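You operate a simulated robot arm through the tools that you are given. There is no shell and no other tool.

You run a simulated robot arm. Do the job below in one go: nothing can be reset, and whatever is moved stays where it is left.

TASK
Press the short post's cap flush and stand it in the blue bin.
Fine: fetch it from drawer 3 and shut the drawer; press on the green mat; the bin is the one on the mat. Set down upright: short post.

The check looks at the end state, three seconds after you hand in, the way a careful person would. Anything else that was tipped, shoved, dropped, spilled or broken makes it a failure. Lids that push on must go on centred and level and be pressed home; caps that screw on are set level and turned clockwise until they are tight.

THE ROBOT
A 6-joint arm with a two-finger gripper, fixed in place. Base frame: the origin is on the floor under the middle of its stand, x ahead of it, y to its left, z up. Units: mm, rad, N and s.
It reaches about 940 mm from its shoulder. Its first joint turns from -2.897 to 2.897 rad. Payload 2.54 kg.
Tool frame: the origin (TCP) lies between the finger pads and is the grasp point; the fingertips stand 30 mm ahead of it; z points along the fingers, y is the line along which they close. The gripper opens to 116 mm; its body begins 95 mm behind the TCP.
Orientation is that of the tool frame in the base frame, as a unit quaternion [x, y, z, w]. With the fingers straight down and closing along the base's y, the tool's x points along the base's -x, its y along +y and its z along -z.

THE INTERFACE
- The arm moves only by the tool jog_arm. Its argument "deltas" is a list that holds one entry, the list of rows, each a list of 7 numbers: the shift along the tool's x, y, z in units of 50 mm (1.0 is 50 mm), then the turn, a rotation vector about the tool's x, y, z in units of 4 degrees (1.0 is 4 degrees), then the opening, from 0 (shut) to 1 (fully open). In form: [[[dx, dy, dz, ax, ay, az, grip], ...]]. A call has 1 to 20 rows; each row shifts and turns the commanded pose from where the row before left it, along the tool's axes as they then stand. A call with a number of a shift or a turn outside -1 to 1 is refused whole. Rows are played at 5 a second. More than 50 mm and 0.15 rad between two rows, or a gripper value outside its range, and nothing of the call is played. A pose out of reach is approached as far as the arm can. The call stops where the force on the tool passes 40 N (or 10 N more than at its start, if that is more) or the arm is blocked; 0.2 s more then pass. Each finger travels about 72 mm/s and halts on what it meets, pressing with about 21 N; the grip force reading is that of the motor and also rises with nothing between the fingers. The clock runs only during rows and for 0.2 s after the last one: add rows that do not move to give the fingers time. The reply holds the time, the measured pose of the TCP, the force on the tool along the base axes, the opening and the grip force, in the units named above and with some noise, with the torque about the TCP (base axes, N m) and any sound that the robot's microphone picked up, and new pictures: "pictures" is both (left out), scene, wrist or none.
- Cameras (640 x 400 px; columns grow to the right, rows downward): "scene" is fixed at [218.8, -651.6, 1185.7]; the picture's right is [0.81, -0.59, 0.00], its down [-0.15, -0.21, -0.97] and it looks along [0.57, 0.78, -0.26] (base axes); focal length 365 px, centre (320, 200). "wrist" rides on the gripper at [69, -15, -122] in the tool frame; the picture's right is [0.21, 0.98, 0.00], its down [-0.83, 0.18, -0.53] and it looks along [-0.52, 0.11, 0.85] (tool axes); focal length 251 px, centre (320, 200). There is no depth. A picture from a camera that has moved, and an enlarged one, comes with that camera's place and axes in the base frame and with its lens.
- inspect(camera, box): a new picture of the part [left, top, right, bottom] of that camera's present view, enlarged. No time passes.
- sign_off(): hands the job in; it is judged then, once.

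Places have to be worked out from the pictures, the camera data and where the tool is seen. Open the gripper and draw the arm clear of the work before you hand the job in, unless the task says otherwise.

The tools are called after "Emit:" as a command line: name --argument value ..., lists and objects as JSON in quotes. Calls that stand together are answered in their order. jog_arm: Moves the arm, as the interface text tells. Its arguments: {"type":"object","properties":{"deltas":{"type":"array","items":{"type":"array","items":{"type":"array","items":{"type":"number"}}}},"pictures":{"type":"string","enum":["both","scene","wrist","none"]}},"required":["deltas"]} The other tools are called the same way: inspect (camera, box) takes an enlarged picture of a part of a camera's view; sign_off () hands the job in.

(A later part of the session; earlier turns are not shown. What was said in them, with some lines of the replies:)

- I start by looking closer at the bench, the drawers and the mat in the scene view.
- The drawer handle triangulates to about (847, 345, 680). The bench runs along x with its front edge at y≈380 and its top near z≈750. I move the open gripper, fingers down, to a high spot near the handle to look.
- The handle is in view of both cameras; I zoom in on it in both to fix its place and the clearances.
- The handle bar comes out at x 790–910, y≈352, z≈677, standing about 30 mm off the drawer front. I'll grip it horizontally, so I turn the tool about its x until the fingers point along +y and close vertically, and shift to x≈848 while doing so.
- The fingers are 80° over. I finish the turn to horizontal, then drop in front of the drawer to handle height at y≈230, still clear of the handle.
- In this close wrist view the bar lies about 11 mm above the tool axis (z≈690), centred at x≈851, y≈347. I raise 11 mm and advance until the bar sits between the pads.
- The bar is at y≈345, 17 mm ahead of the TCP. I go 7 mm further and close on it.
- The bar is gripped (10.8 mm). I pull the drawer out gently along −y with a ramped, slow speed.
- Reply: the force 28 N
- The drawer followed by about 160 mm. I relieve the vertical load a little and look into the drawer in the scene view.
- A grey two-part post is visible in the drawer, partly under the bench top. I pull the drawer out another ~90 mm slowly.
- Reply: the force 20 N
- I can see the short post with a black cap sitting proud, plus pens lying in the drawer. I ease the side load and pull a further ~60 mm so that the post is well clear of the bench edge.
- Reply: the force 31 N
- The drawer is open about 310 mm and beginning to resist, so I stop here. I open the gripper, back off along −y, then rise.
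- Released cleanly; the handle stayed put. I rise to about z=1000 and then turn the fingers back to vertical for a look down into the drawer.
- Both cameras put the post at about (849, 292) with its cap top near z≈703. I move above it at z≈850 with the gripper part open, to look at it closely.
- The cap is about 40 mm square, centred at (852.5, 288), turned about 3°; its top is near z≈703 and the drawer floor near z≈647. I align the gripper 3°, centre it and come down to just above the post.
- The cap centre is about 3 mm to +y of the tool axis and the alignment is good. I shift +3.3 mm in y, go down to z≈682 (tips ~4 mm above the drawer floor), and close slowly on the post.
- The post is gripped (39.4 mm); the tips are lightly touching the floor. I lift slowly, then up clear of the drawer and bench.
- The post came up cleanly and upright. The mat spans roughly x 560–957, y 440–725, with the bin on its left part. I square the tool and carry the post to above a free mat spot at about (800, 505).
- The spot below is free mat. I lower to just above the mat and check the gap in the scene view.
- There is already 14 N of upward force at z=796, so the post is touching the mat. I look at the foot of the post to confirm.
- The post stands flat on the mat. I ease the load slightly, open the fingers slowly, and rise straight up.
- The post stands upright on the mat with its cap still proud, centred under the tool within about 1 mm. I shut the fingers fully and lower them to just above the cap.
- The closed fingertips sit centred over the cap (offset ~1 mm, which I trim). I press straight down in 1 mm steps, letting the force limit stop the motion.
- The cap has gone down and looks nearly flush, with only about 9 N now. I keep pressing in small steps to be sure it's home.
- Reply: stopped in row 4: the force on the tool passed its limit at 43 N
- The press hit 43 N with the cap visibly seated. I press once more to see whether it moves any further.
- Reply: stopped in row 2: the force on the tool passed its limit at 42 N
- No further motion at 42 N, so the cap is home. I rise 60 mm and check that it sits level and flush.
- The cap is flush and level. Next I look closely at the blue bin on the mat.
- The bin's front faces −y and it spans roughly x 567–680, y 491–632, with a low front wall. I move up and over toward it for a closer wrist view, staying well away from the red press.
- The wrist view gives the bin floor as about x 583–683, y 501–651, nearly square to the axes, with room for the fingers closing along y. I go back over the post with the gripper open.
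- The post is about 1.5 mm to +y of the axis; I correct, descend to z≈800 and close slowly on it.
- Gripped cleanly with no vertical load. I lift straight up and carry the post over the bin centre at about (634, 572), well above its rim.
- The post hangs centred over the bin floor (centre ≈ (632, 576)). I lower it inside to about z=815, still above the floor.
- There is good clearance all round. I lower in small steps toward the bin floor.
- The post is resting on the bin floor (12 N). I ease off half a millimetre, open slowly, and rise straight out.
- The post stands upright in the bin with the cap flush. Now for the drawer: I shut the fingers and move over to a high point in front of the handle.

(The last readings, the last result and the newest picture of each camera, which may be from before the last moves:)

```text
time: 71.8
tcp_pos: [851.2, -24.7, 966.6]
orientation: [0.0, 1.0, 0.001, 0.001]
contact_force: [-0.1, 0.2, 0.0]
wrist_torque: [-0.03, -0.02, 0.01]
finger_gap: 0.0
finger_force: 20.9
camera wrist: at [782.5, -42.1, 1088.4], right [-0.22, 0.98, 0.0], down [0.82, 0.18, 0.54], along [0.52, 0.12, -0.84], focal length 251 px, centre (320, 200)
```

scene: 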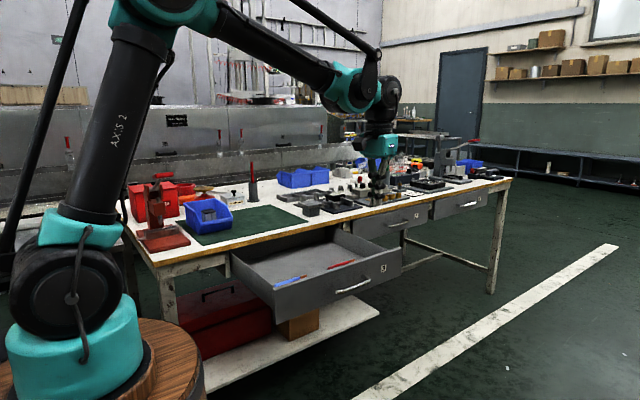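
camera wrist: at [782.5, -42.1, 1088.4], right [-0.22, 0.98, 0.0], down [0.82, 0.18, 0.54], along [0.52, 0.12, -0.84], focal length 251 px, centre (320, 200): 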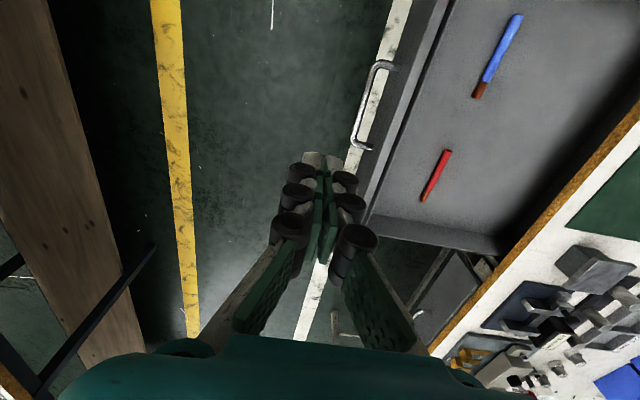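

The handle bar now lies at y≈42, well ahead of the closed fingers at y≈−25. I descend to handle height.

Emit:
jog_arm --deltas '[[[0, 0, 0.7, 0, 0, 0, 0], [0, 0, 0.8, 0, 0, 0, 0], [0, 0, 0.8, 0, 0, 0, 0], [0, 0, 0.8, 0, 0, 0, 0], [0, 0, 0.8, 0, 0, 0, 0], [0, 0, 0.8, 0, 0, 0, 0], [0, 0, 0.6, 0, 0, 0, 0], [0, 0, 0, 0, 0, 0, 0]]]' --pictures "both"

Emit:
inspect --camera "scene" --box '[270, 220, 430, 320]'

```text
time: 73.6
tcp_pos: [849.7, -24.8, 698.9]
orientation: [0.0, 1.0, 0.001, 0.001]
contact_force: [-0.2, 0.0, -0.5]
wrist_torque: [0.03, -0.02, -0.02]
finger_gap: 0.0
finger_force: 20.9
camera wrist: at [781.9, -41.2, 822.5], right [-0.22, 0.98, 0.0], down [0.82, 0.18, 0.54], along [0.52, 0.12, -0.84], focal length 251 px, centre (320, 200)
```

scene: 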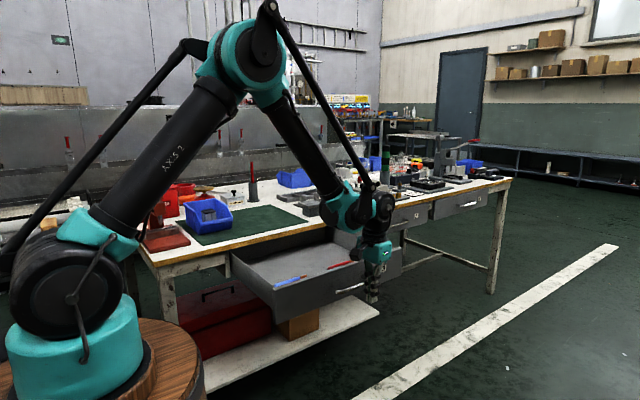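
wrist: 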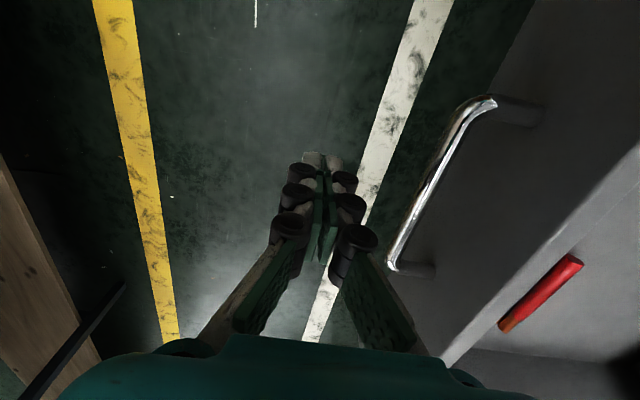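

```text
4.00 times, centred on (350, 270) of scene
camera zoom: at [218.8, -651.6, 1185.7], right [0.81, -0.59, 0.0], down [-0.15, -0.21, -0.97], along [0.57, 0.78, -0.26], focal length 1460 px, centre (200, -80)
```

zoom: 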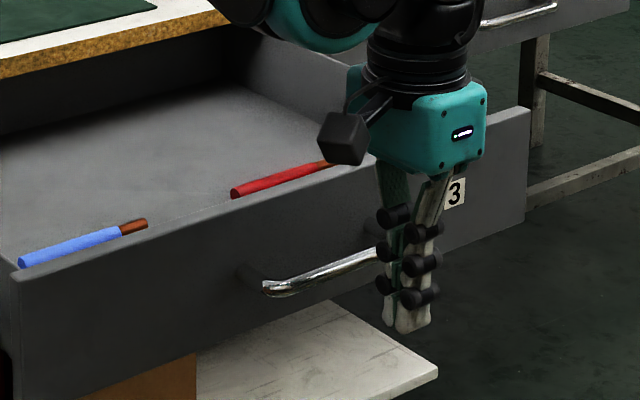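

The closed fingers are in front of the bar. I lower a little more so that the bar meets the stiffer part of the fingers, approach, and begin a gentle push.

Emit:
jog_arm --deltas '[[[0, 0, 0.2, 0, 0, 0, 0], [0, 0, 0.18, 0, 0, 0, 0], [0, 0.3, 0, 0, 0, 0, 0], [0, 0.2, 0, 0, 0, 0, 0], [0, 0.1, 0, 0, 0, 0, 0], [0, 0.06, 0, 0, 0, 0, 0], [0, 0.06, 0, 0, 0, 0, 0], [0, 0.06, 0, 0, 0, 0, 0], [0, 0.06, 0, 0, 0, 0, 0], [0, 0.06, 0, 0, 0, 0, 0], [0, 0.06, 0, 0, 0, 0, 0]]]' --pictures "both"

Emit:
inspect --camera "scene" --box '[270, 220, 430, 320]'

```text
time: 76.0
tcp_pos: [851.5, 22.6, 681.5]
orientation: [0.0, 1.0, 0.001, 0.001]
contact_force: [0.2, -0.8, -0.4]
wrist_torque: [0.02, -0.03, 0.01]
finger_gap: 0.0
finger_force: 21.0
camera wrist: at [782.7, 7.0, 803.6], right [-0.21, 0.98, 0.0], down [0.82, 0.18, 0.54], along [0.52, 0.12, -0.84], focal length 251 px, centre (320, 200)
```

scene: 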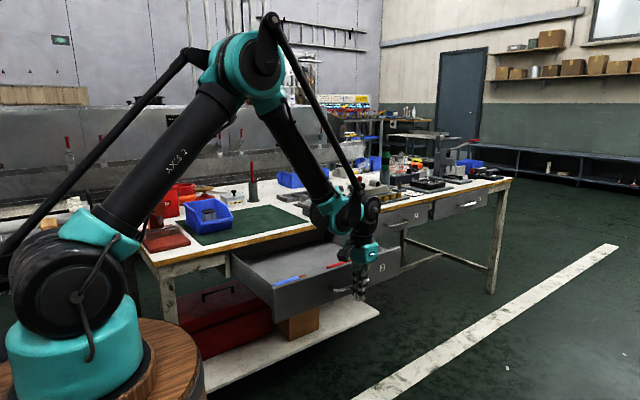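
wrist: 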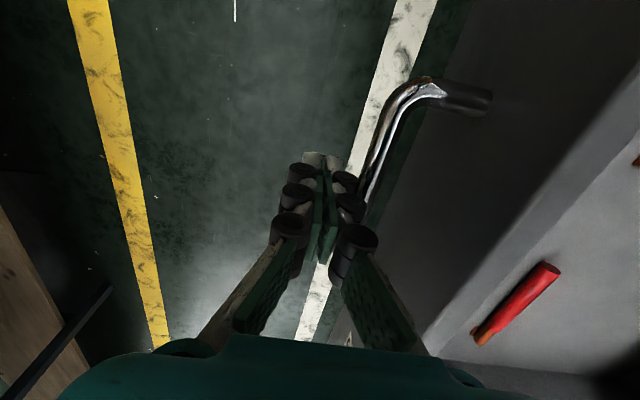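

```text
4.00 times, centred on (350, 270) of scene
camera zoom: at [218.8, -651.6, 1185.7], right [0.81, -0.59, 0.0], down [-0.15, -0.21, -0.97], along [0.57, 0.78, -0.26], focal length 1460 px, centre (200, -80)
```

zoom: 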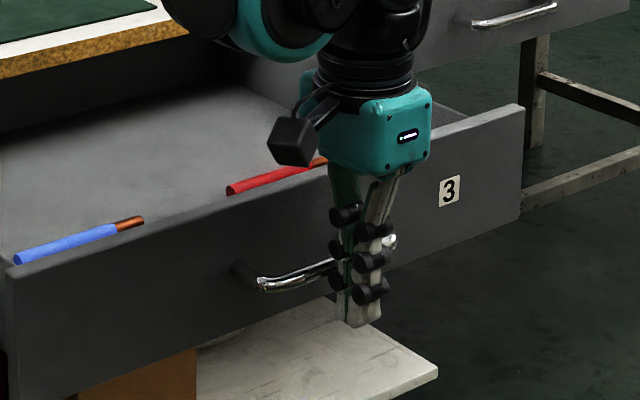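

The drawer is already moving with the fingers at very low force. I keep pushing slowly.

Emit:
jog_arm --deltas '[[[0, 0.08, 0, 0, 0, 0, 0], [0, 0.12, 0, 0, 0, 0, 0], [0, 0.16, 0, 0, 0, 0, 0], [0, 0.2, 0, 0, 0, 0, 0], [0, 0.2, 0, 0, 0, 0, 0], [0, 0.2, 0, 0, 0, 0, 0], [0, 0.2, 0, 0, 0, 0, 0], [0, 0.2, 0, 0, 0, 0, 0], [0, 0.2, 0, 0, 0, 0, 0], [0, 0.2, 0, 0, 0, 0, 0], [0, 0.2, 0, 0, 0, 0, 0], [0, 0.2, 0, 0, 0, 0, 0], [0, 0.2, 0, 0, 0, 0, 0], [0, 0.2, 0, 0, 0, 0, 0], [0, 0.2, 0, 0, 0, 0, 0], [0, 0.2, 0, 0, 0, 0, 0], [0, 0.2, 0, 0, 0, 0, 0], [0, 0.16, 0, 0, 0, 0, 0], [0, 0.12, 0, 0, 0, 0, 0], [0, 0.08, 0, 0, 0, 0, 0]]]' --pictures "both"

Emit:
inspect --camera "scene" --box '[220, 210, 380, 310]'

```text
time: 80.2
tcp_pos: [851.3, 199.9, 683.4]
orientation: [0.0, 1.0, 0.0, 0.002]
contact_force: [-1.0, 0.9, -0.7]
wrist_torque: [-0.02, -0.02, -0.02]
finger_gap: 0.0
finger_force: 21.0
camera wrist: at [782.7, 183.2, 805.2], right [-0.22, 0.98, 0.0], down [0.82, 0.18, 0.54], along [0.52, 0.12, -0.84], focal length 251 px, centre (320, 200)
```

scene: 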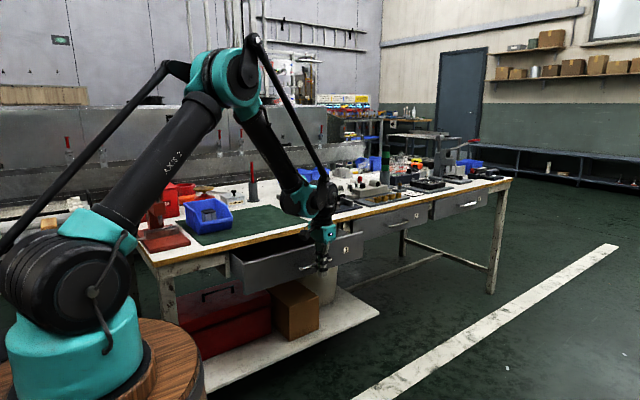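
wrist: 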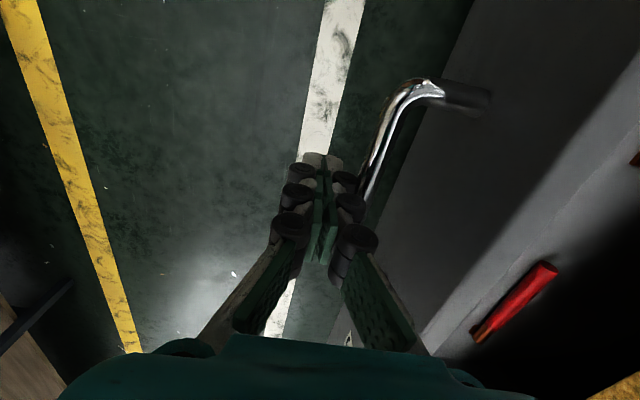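

```text
4.00 times, centred on (300, 260) of scene
camera zoom: at [218.8, -651.6, 1185.7], right [0.81, -0.59, 0.0], down [-0.15, -0.21, -0.97], along [0.57, 0.78, -0.26], focal length 1460 px, centre (400, -40)
```

zoom: 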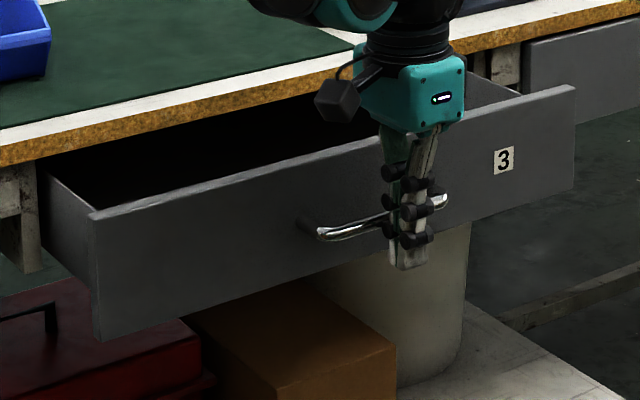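

The drawer is following smoothly. I push on toward the shut position, slowing near the end.

Emit:
jog_arm --deltas '[[[0, 0.08, 0, 0, 0, 0, 0], [0, 0.14, 0, 0, 0, 0, 0], [0, 0.2, 0, 0, 0, 0, 0], [0, 0.2, 0, 0, 0, 0, 0], [0, 0.2, 0, 0, 0, 0, 0], [0, 0.2, 0, 0, 0, 0, 0], [0, 0.2, 0, 0, 0, 0, 0], [0, 0.2, 0, 0, 0, 0, 0], [0, 0.2, 0, 0, 0, 0, 0], [0, 0.15, 0, 0, 0, 0, 0], [0, 0.1, 0, 0, 0, 0, 0], [0, 0.06, 0, 0, 0, 0, 0], [0, 0.06, 0, 0, 0, 0, 0], [0, 0.06, 0, 0, 0, 0, 0], [0, 0.06, 0, 0, 0, 0, 0]]]' --pictures "both"

Emit:
inspect --camera "scene" --box '[220, 200, 380, 300]'

```text
time: 83.4
tcp_pos: [851.9, 305.4, 683.2]
orientation: [0.0, 1.0, 0.001, 0.001]
contact_force: [0.0, -1.5, -0.3]
wrist_torque: [0.01, 0.0, 0.04]
finger_gap: 0.0
finger_force: 20.9
camera wrist: at [782.6, 288.6, 805.1], right [-0.22, 0.98, 0.0], down [0.82, 0.18, 0.54], along [0.52, 0.12, -0.84], focal length 251 px, centre (320, 200)
```

scene: 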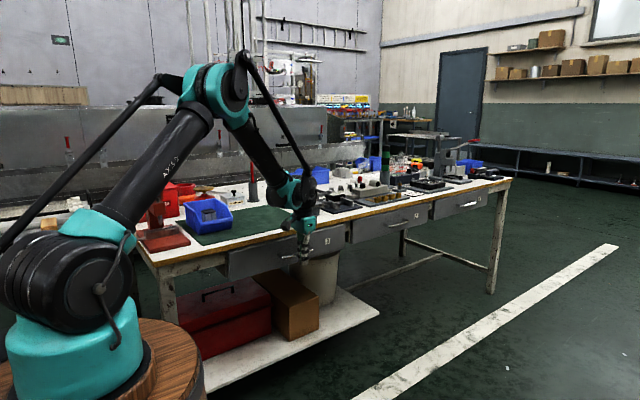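
wrist: 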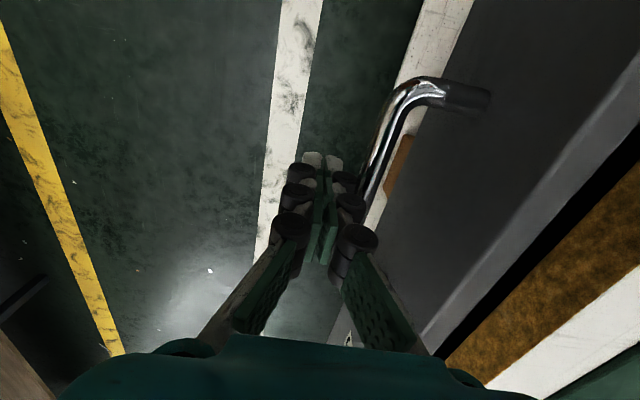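

```text
4.00 times, centred on (300, 250) of scene
camera zoom: at [218.8, -651.6, 1185.7], right [0.81, -0.59, 0.0], down [-0.15, -0.21, -0.97], along [0.57, 0.78, -0.26], focal length 1460 px, centre (400, 0)
```

zoom: 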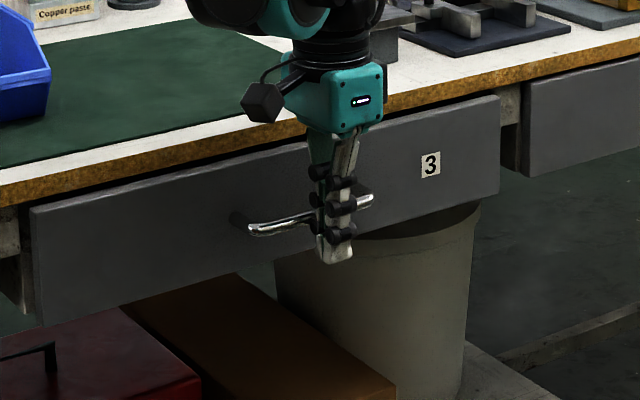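

Comparing with the first picture, the drawer is about 5–9 mm short of shut. I push in 1.5 mm steps until it seats.

Emit:
jog_arm --deltas '[[[0, 0.03, 0, 0, 0, 0, 0], [0, 0.03, 0, 0, 0, 0, 0], [0, 0.03, 0, 0, 0, 0, 0], [0, 0.03, 0, 0, 0, 0, 0], [0, 0.03, 0, 0, 0, 0, 0], [0, 0.03, 0, 0, 0, 0, 0], [0, 0.03, 0, 0, 0, 0, 0], [0, 0.03, 0, 0, 0, 0, 0], [0, 0.03, 0, 0, 0, 0, 0]]]' --pictures "wrist"

Emit:
inspect --camera "scene" --box '[220, 200, 360, 288]'

```text
time: 85.4
tcp_pos: [850.2, 316.7, 681.6]
orientation: [0.0, 1.0, 0.0, 0.001]
contact_force: [-4.3, -9.9, 0.9]
wrist_torque: [0.06, -0.01, 0.04]
finger_gap: 0.0
finger_force: 21.0
camera wrist: at [782.5, 300.8, 805.0], right [-0.21, 0.98, 0.0], down [0.82, 0.18, 0.54], along [0.52, 0.12, -0.84], focal length 251 px, centre (320, 200)
```

wrist: 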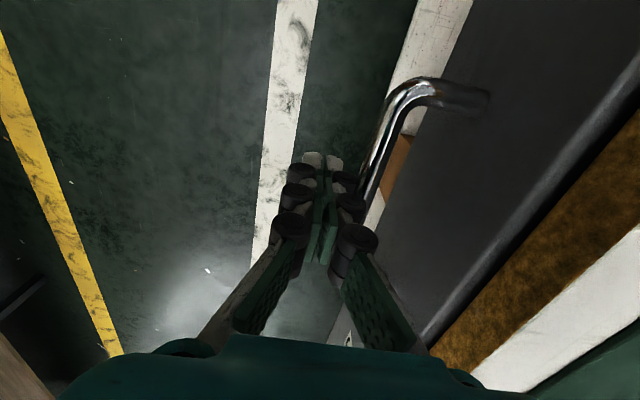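

```text
4.55 times, centred on (290, 244) of scene
camera zoom: at [218.8, -651.6, 1185.7], right [0.81, -0.59, 0.0], down [-0.15, -0.21, -0.97], along [0.57, 0.78, -0.26], focal length 1660 px, centre (456, 0)
```

zoom: 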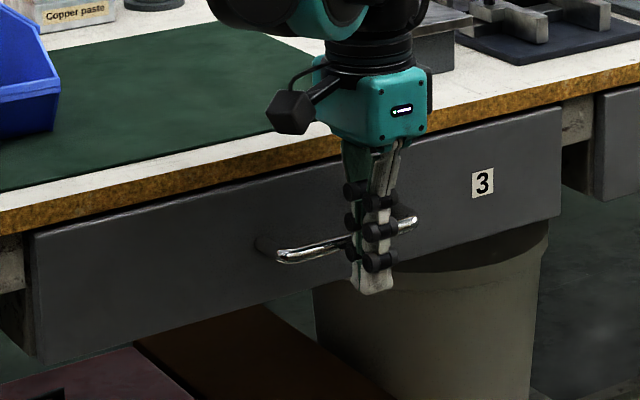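

The drawer front matches its starting place in the picture and the force has risen to about 10 N. I give one more small push to confirm that it's seated.

Emit:
jog_arm --deltas '[[[0, 0.02, 0, 0, 0, 0, 0], [0, 0.02, 0, 0, 0, 0, 0]]]' --pictures "none"

```text
time: 86.0
tcp_pos: [851.6, 317.8, 681.9]
orientation: [0.0, 1.0, 0.0, 0.0]
contact_force: [-9.0, -33.5, 1.7]
wrist_torque: [0.25, -0.04, 0.14]
finger_gap: 0.0
finger_force: 21.2
```

It rests hard against its stop (33 N), so the drawer is shut. I back straight off along −y, then rise clear and open the gripper.

Emit:
jog_arm --deltas '[[[0, -0.04, 0, 0, 0, 0, 0], [0, -0.1, 0, 0, 0, 0, 0], [0, -0.4, 0, 0, 0, 0, 0], [0, -0.7, 0, 0, 0, 0, 0], [0, -0.8, 0, 0, 0, 0, 0], [0, -0.8, 0, 0, 0, 0, 0], [0, -0.3, -0.6, 0, 0, 0, 0], [0, 0, -0.9, 0, 0, 0, 0.3], [0, 0, -0.9, 0, 0, 0, 0.6], [0, 0, -0.9, 0, 0, 0, 0.8], [0, 0, -0.9, 0, 0, 0, 1], [0, 0, -0.9, 0, 0, 0, 1], [0, 0, -0.9, 0, 0, 0, 1], [0, 0, -0.5, 0, 0, 0, 1], [0, 0, 0, 0, 0, 0, 1]]]' --pictures "both"

Emit:
inspect --camera "scene" --box '[220, 200, 360, 288]'

Emit:
inspect --camera "scene" --box '[100, 140, 260, 240]'

```text
time: 89.2
tcp_pos: [850.1, 160.9, 1008.2]
orientation: [0.0, 1.0, 0.001, 0.001]
contact_force: [0.8, 0.0, 1.1]
wrist_torque: [0.01, 0.0, 0.0]
finger_gap: 116.1
finger_force: 0.1
camera wrist: at [781.2, 144.8, 1130.4], right [-0.22, 0.98, 0.0], down [0.82, 0.18, 0.54], along [0.52, 0.12, -0.84], focal length 251 px, centre (320, 200)
```

scene: 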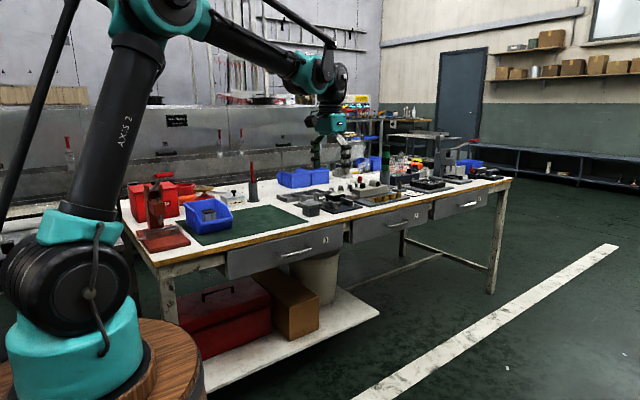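
wrist: 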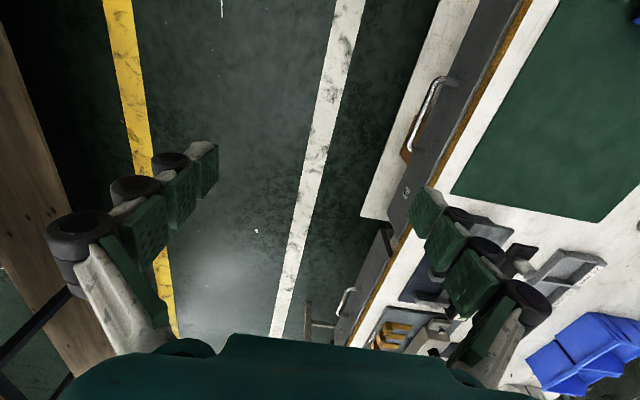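

```text
4.55 times, centred on (290, 244) of scene
camera zoom: at [218.8, -651.6, 1185.7], right [0.81, -0.59, 0.0], down [-0.15, -0.21, -0.97], along [0.57, 0.78, -0.26], focal length 1660 px, centre (456, 0)
```

zoom: 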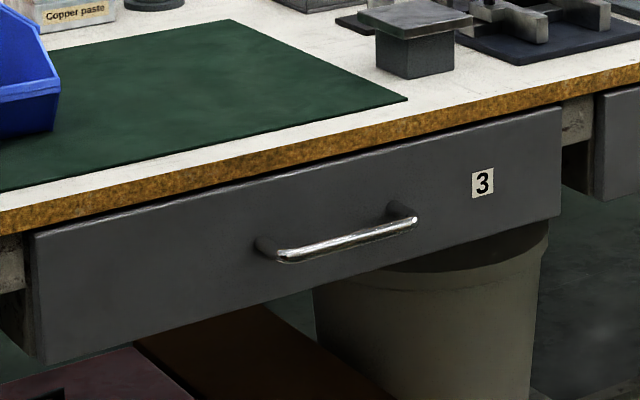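

```text
4.00 times, centred on (180, 190) of scene
camera zoom: at [218.8, -651.6, 1185.7], right [0.81, -0.59, 0.0], down [-0.15, -0.21, -0.97], along [0.57, 0.78, -0.26], focal length 1460 px, centre (880, 240)
```

zoom: 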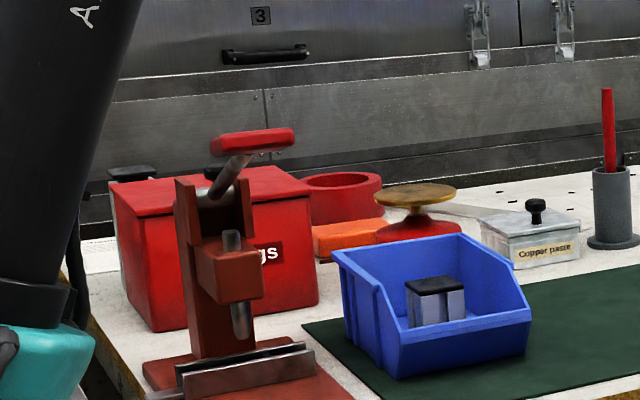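

Drawer 3 looks exactly as at the start, nothing else has moved, and the arm is clear and open. I take one last close look at the post in the bin before handing in.

Emit:
inspect --camera "scene" --box '[190, 195, 230, 225]'

```text
13.33 times, centred on (210, 210) of scene
camera zoom: at [218.8, -651.6, 1185.7], right [0.81, -0.59, 0.0], down [-0.15, -0.21, -0.97], along [0.57, 0.78, -0.26], focal length 4868 px, centre (1787, 67)
```

zoom: 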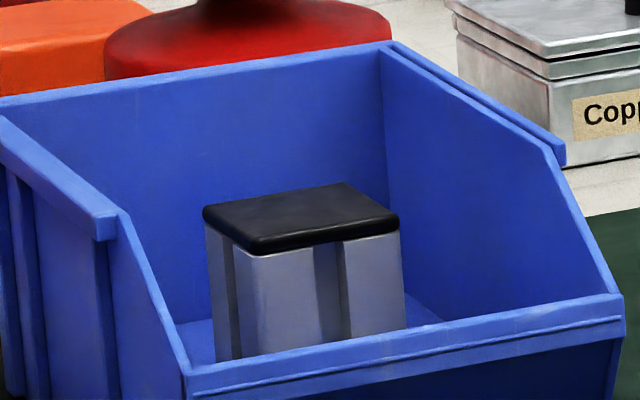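

The post stands upright in the blue bin with its cap flush and level, the drawer is shut, and the gripper is open and clear. I hand the job in.

Emit:
sign_off

```text
The job is handed in.
```

The short post is standing upright in the blue bin on the mat, and its cap is pressed flush and level. I've handed the job in, and no result has come back yet.

- **Fetch:** I opened drawer 3 by its handle, lifted the post out and set it on the green mat.
- **Press:** I pushed the cap straight down with the closed fingertips until it stopped moving. A second push to 42 N didn't move it any further.
- **Bin:** I stood the post near the middle of the bin floor, and the last close-up showed it upright with the cap still seated.
- **Drawer:** I pushed drawer 3 shut until it met its stop. It matches its place in the first picture.

Nothing else on the bench looked moved or tipped in the last pictures. The two pens stayed in the drawer. They hadn't visibly shifted when I last saw them, but I couldn't see them once it was shut. The gripper is open and the arm is clear of the bench.
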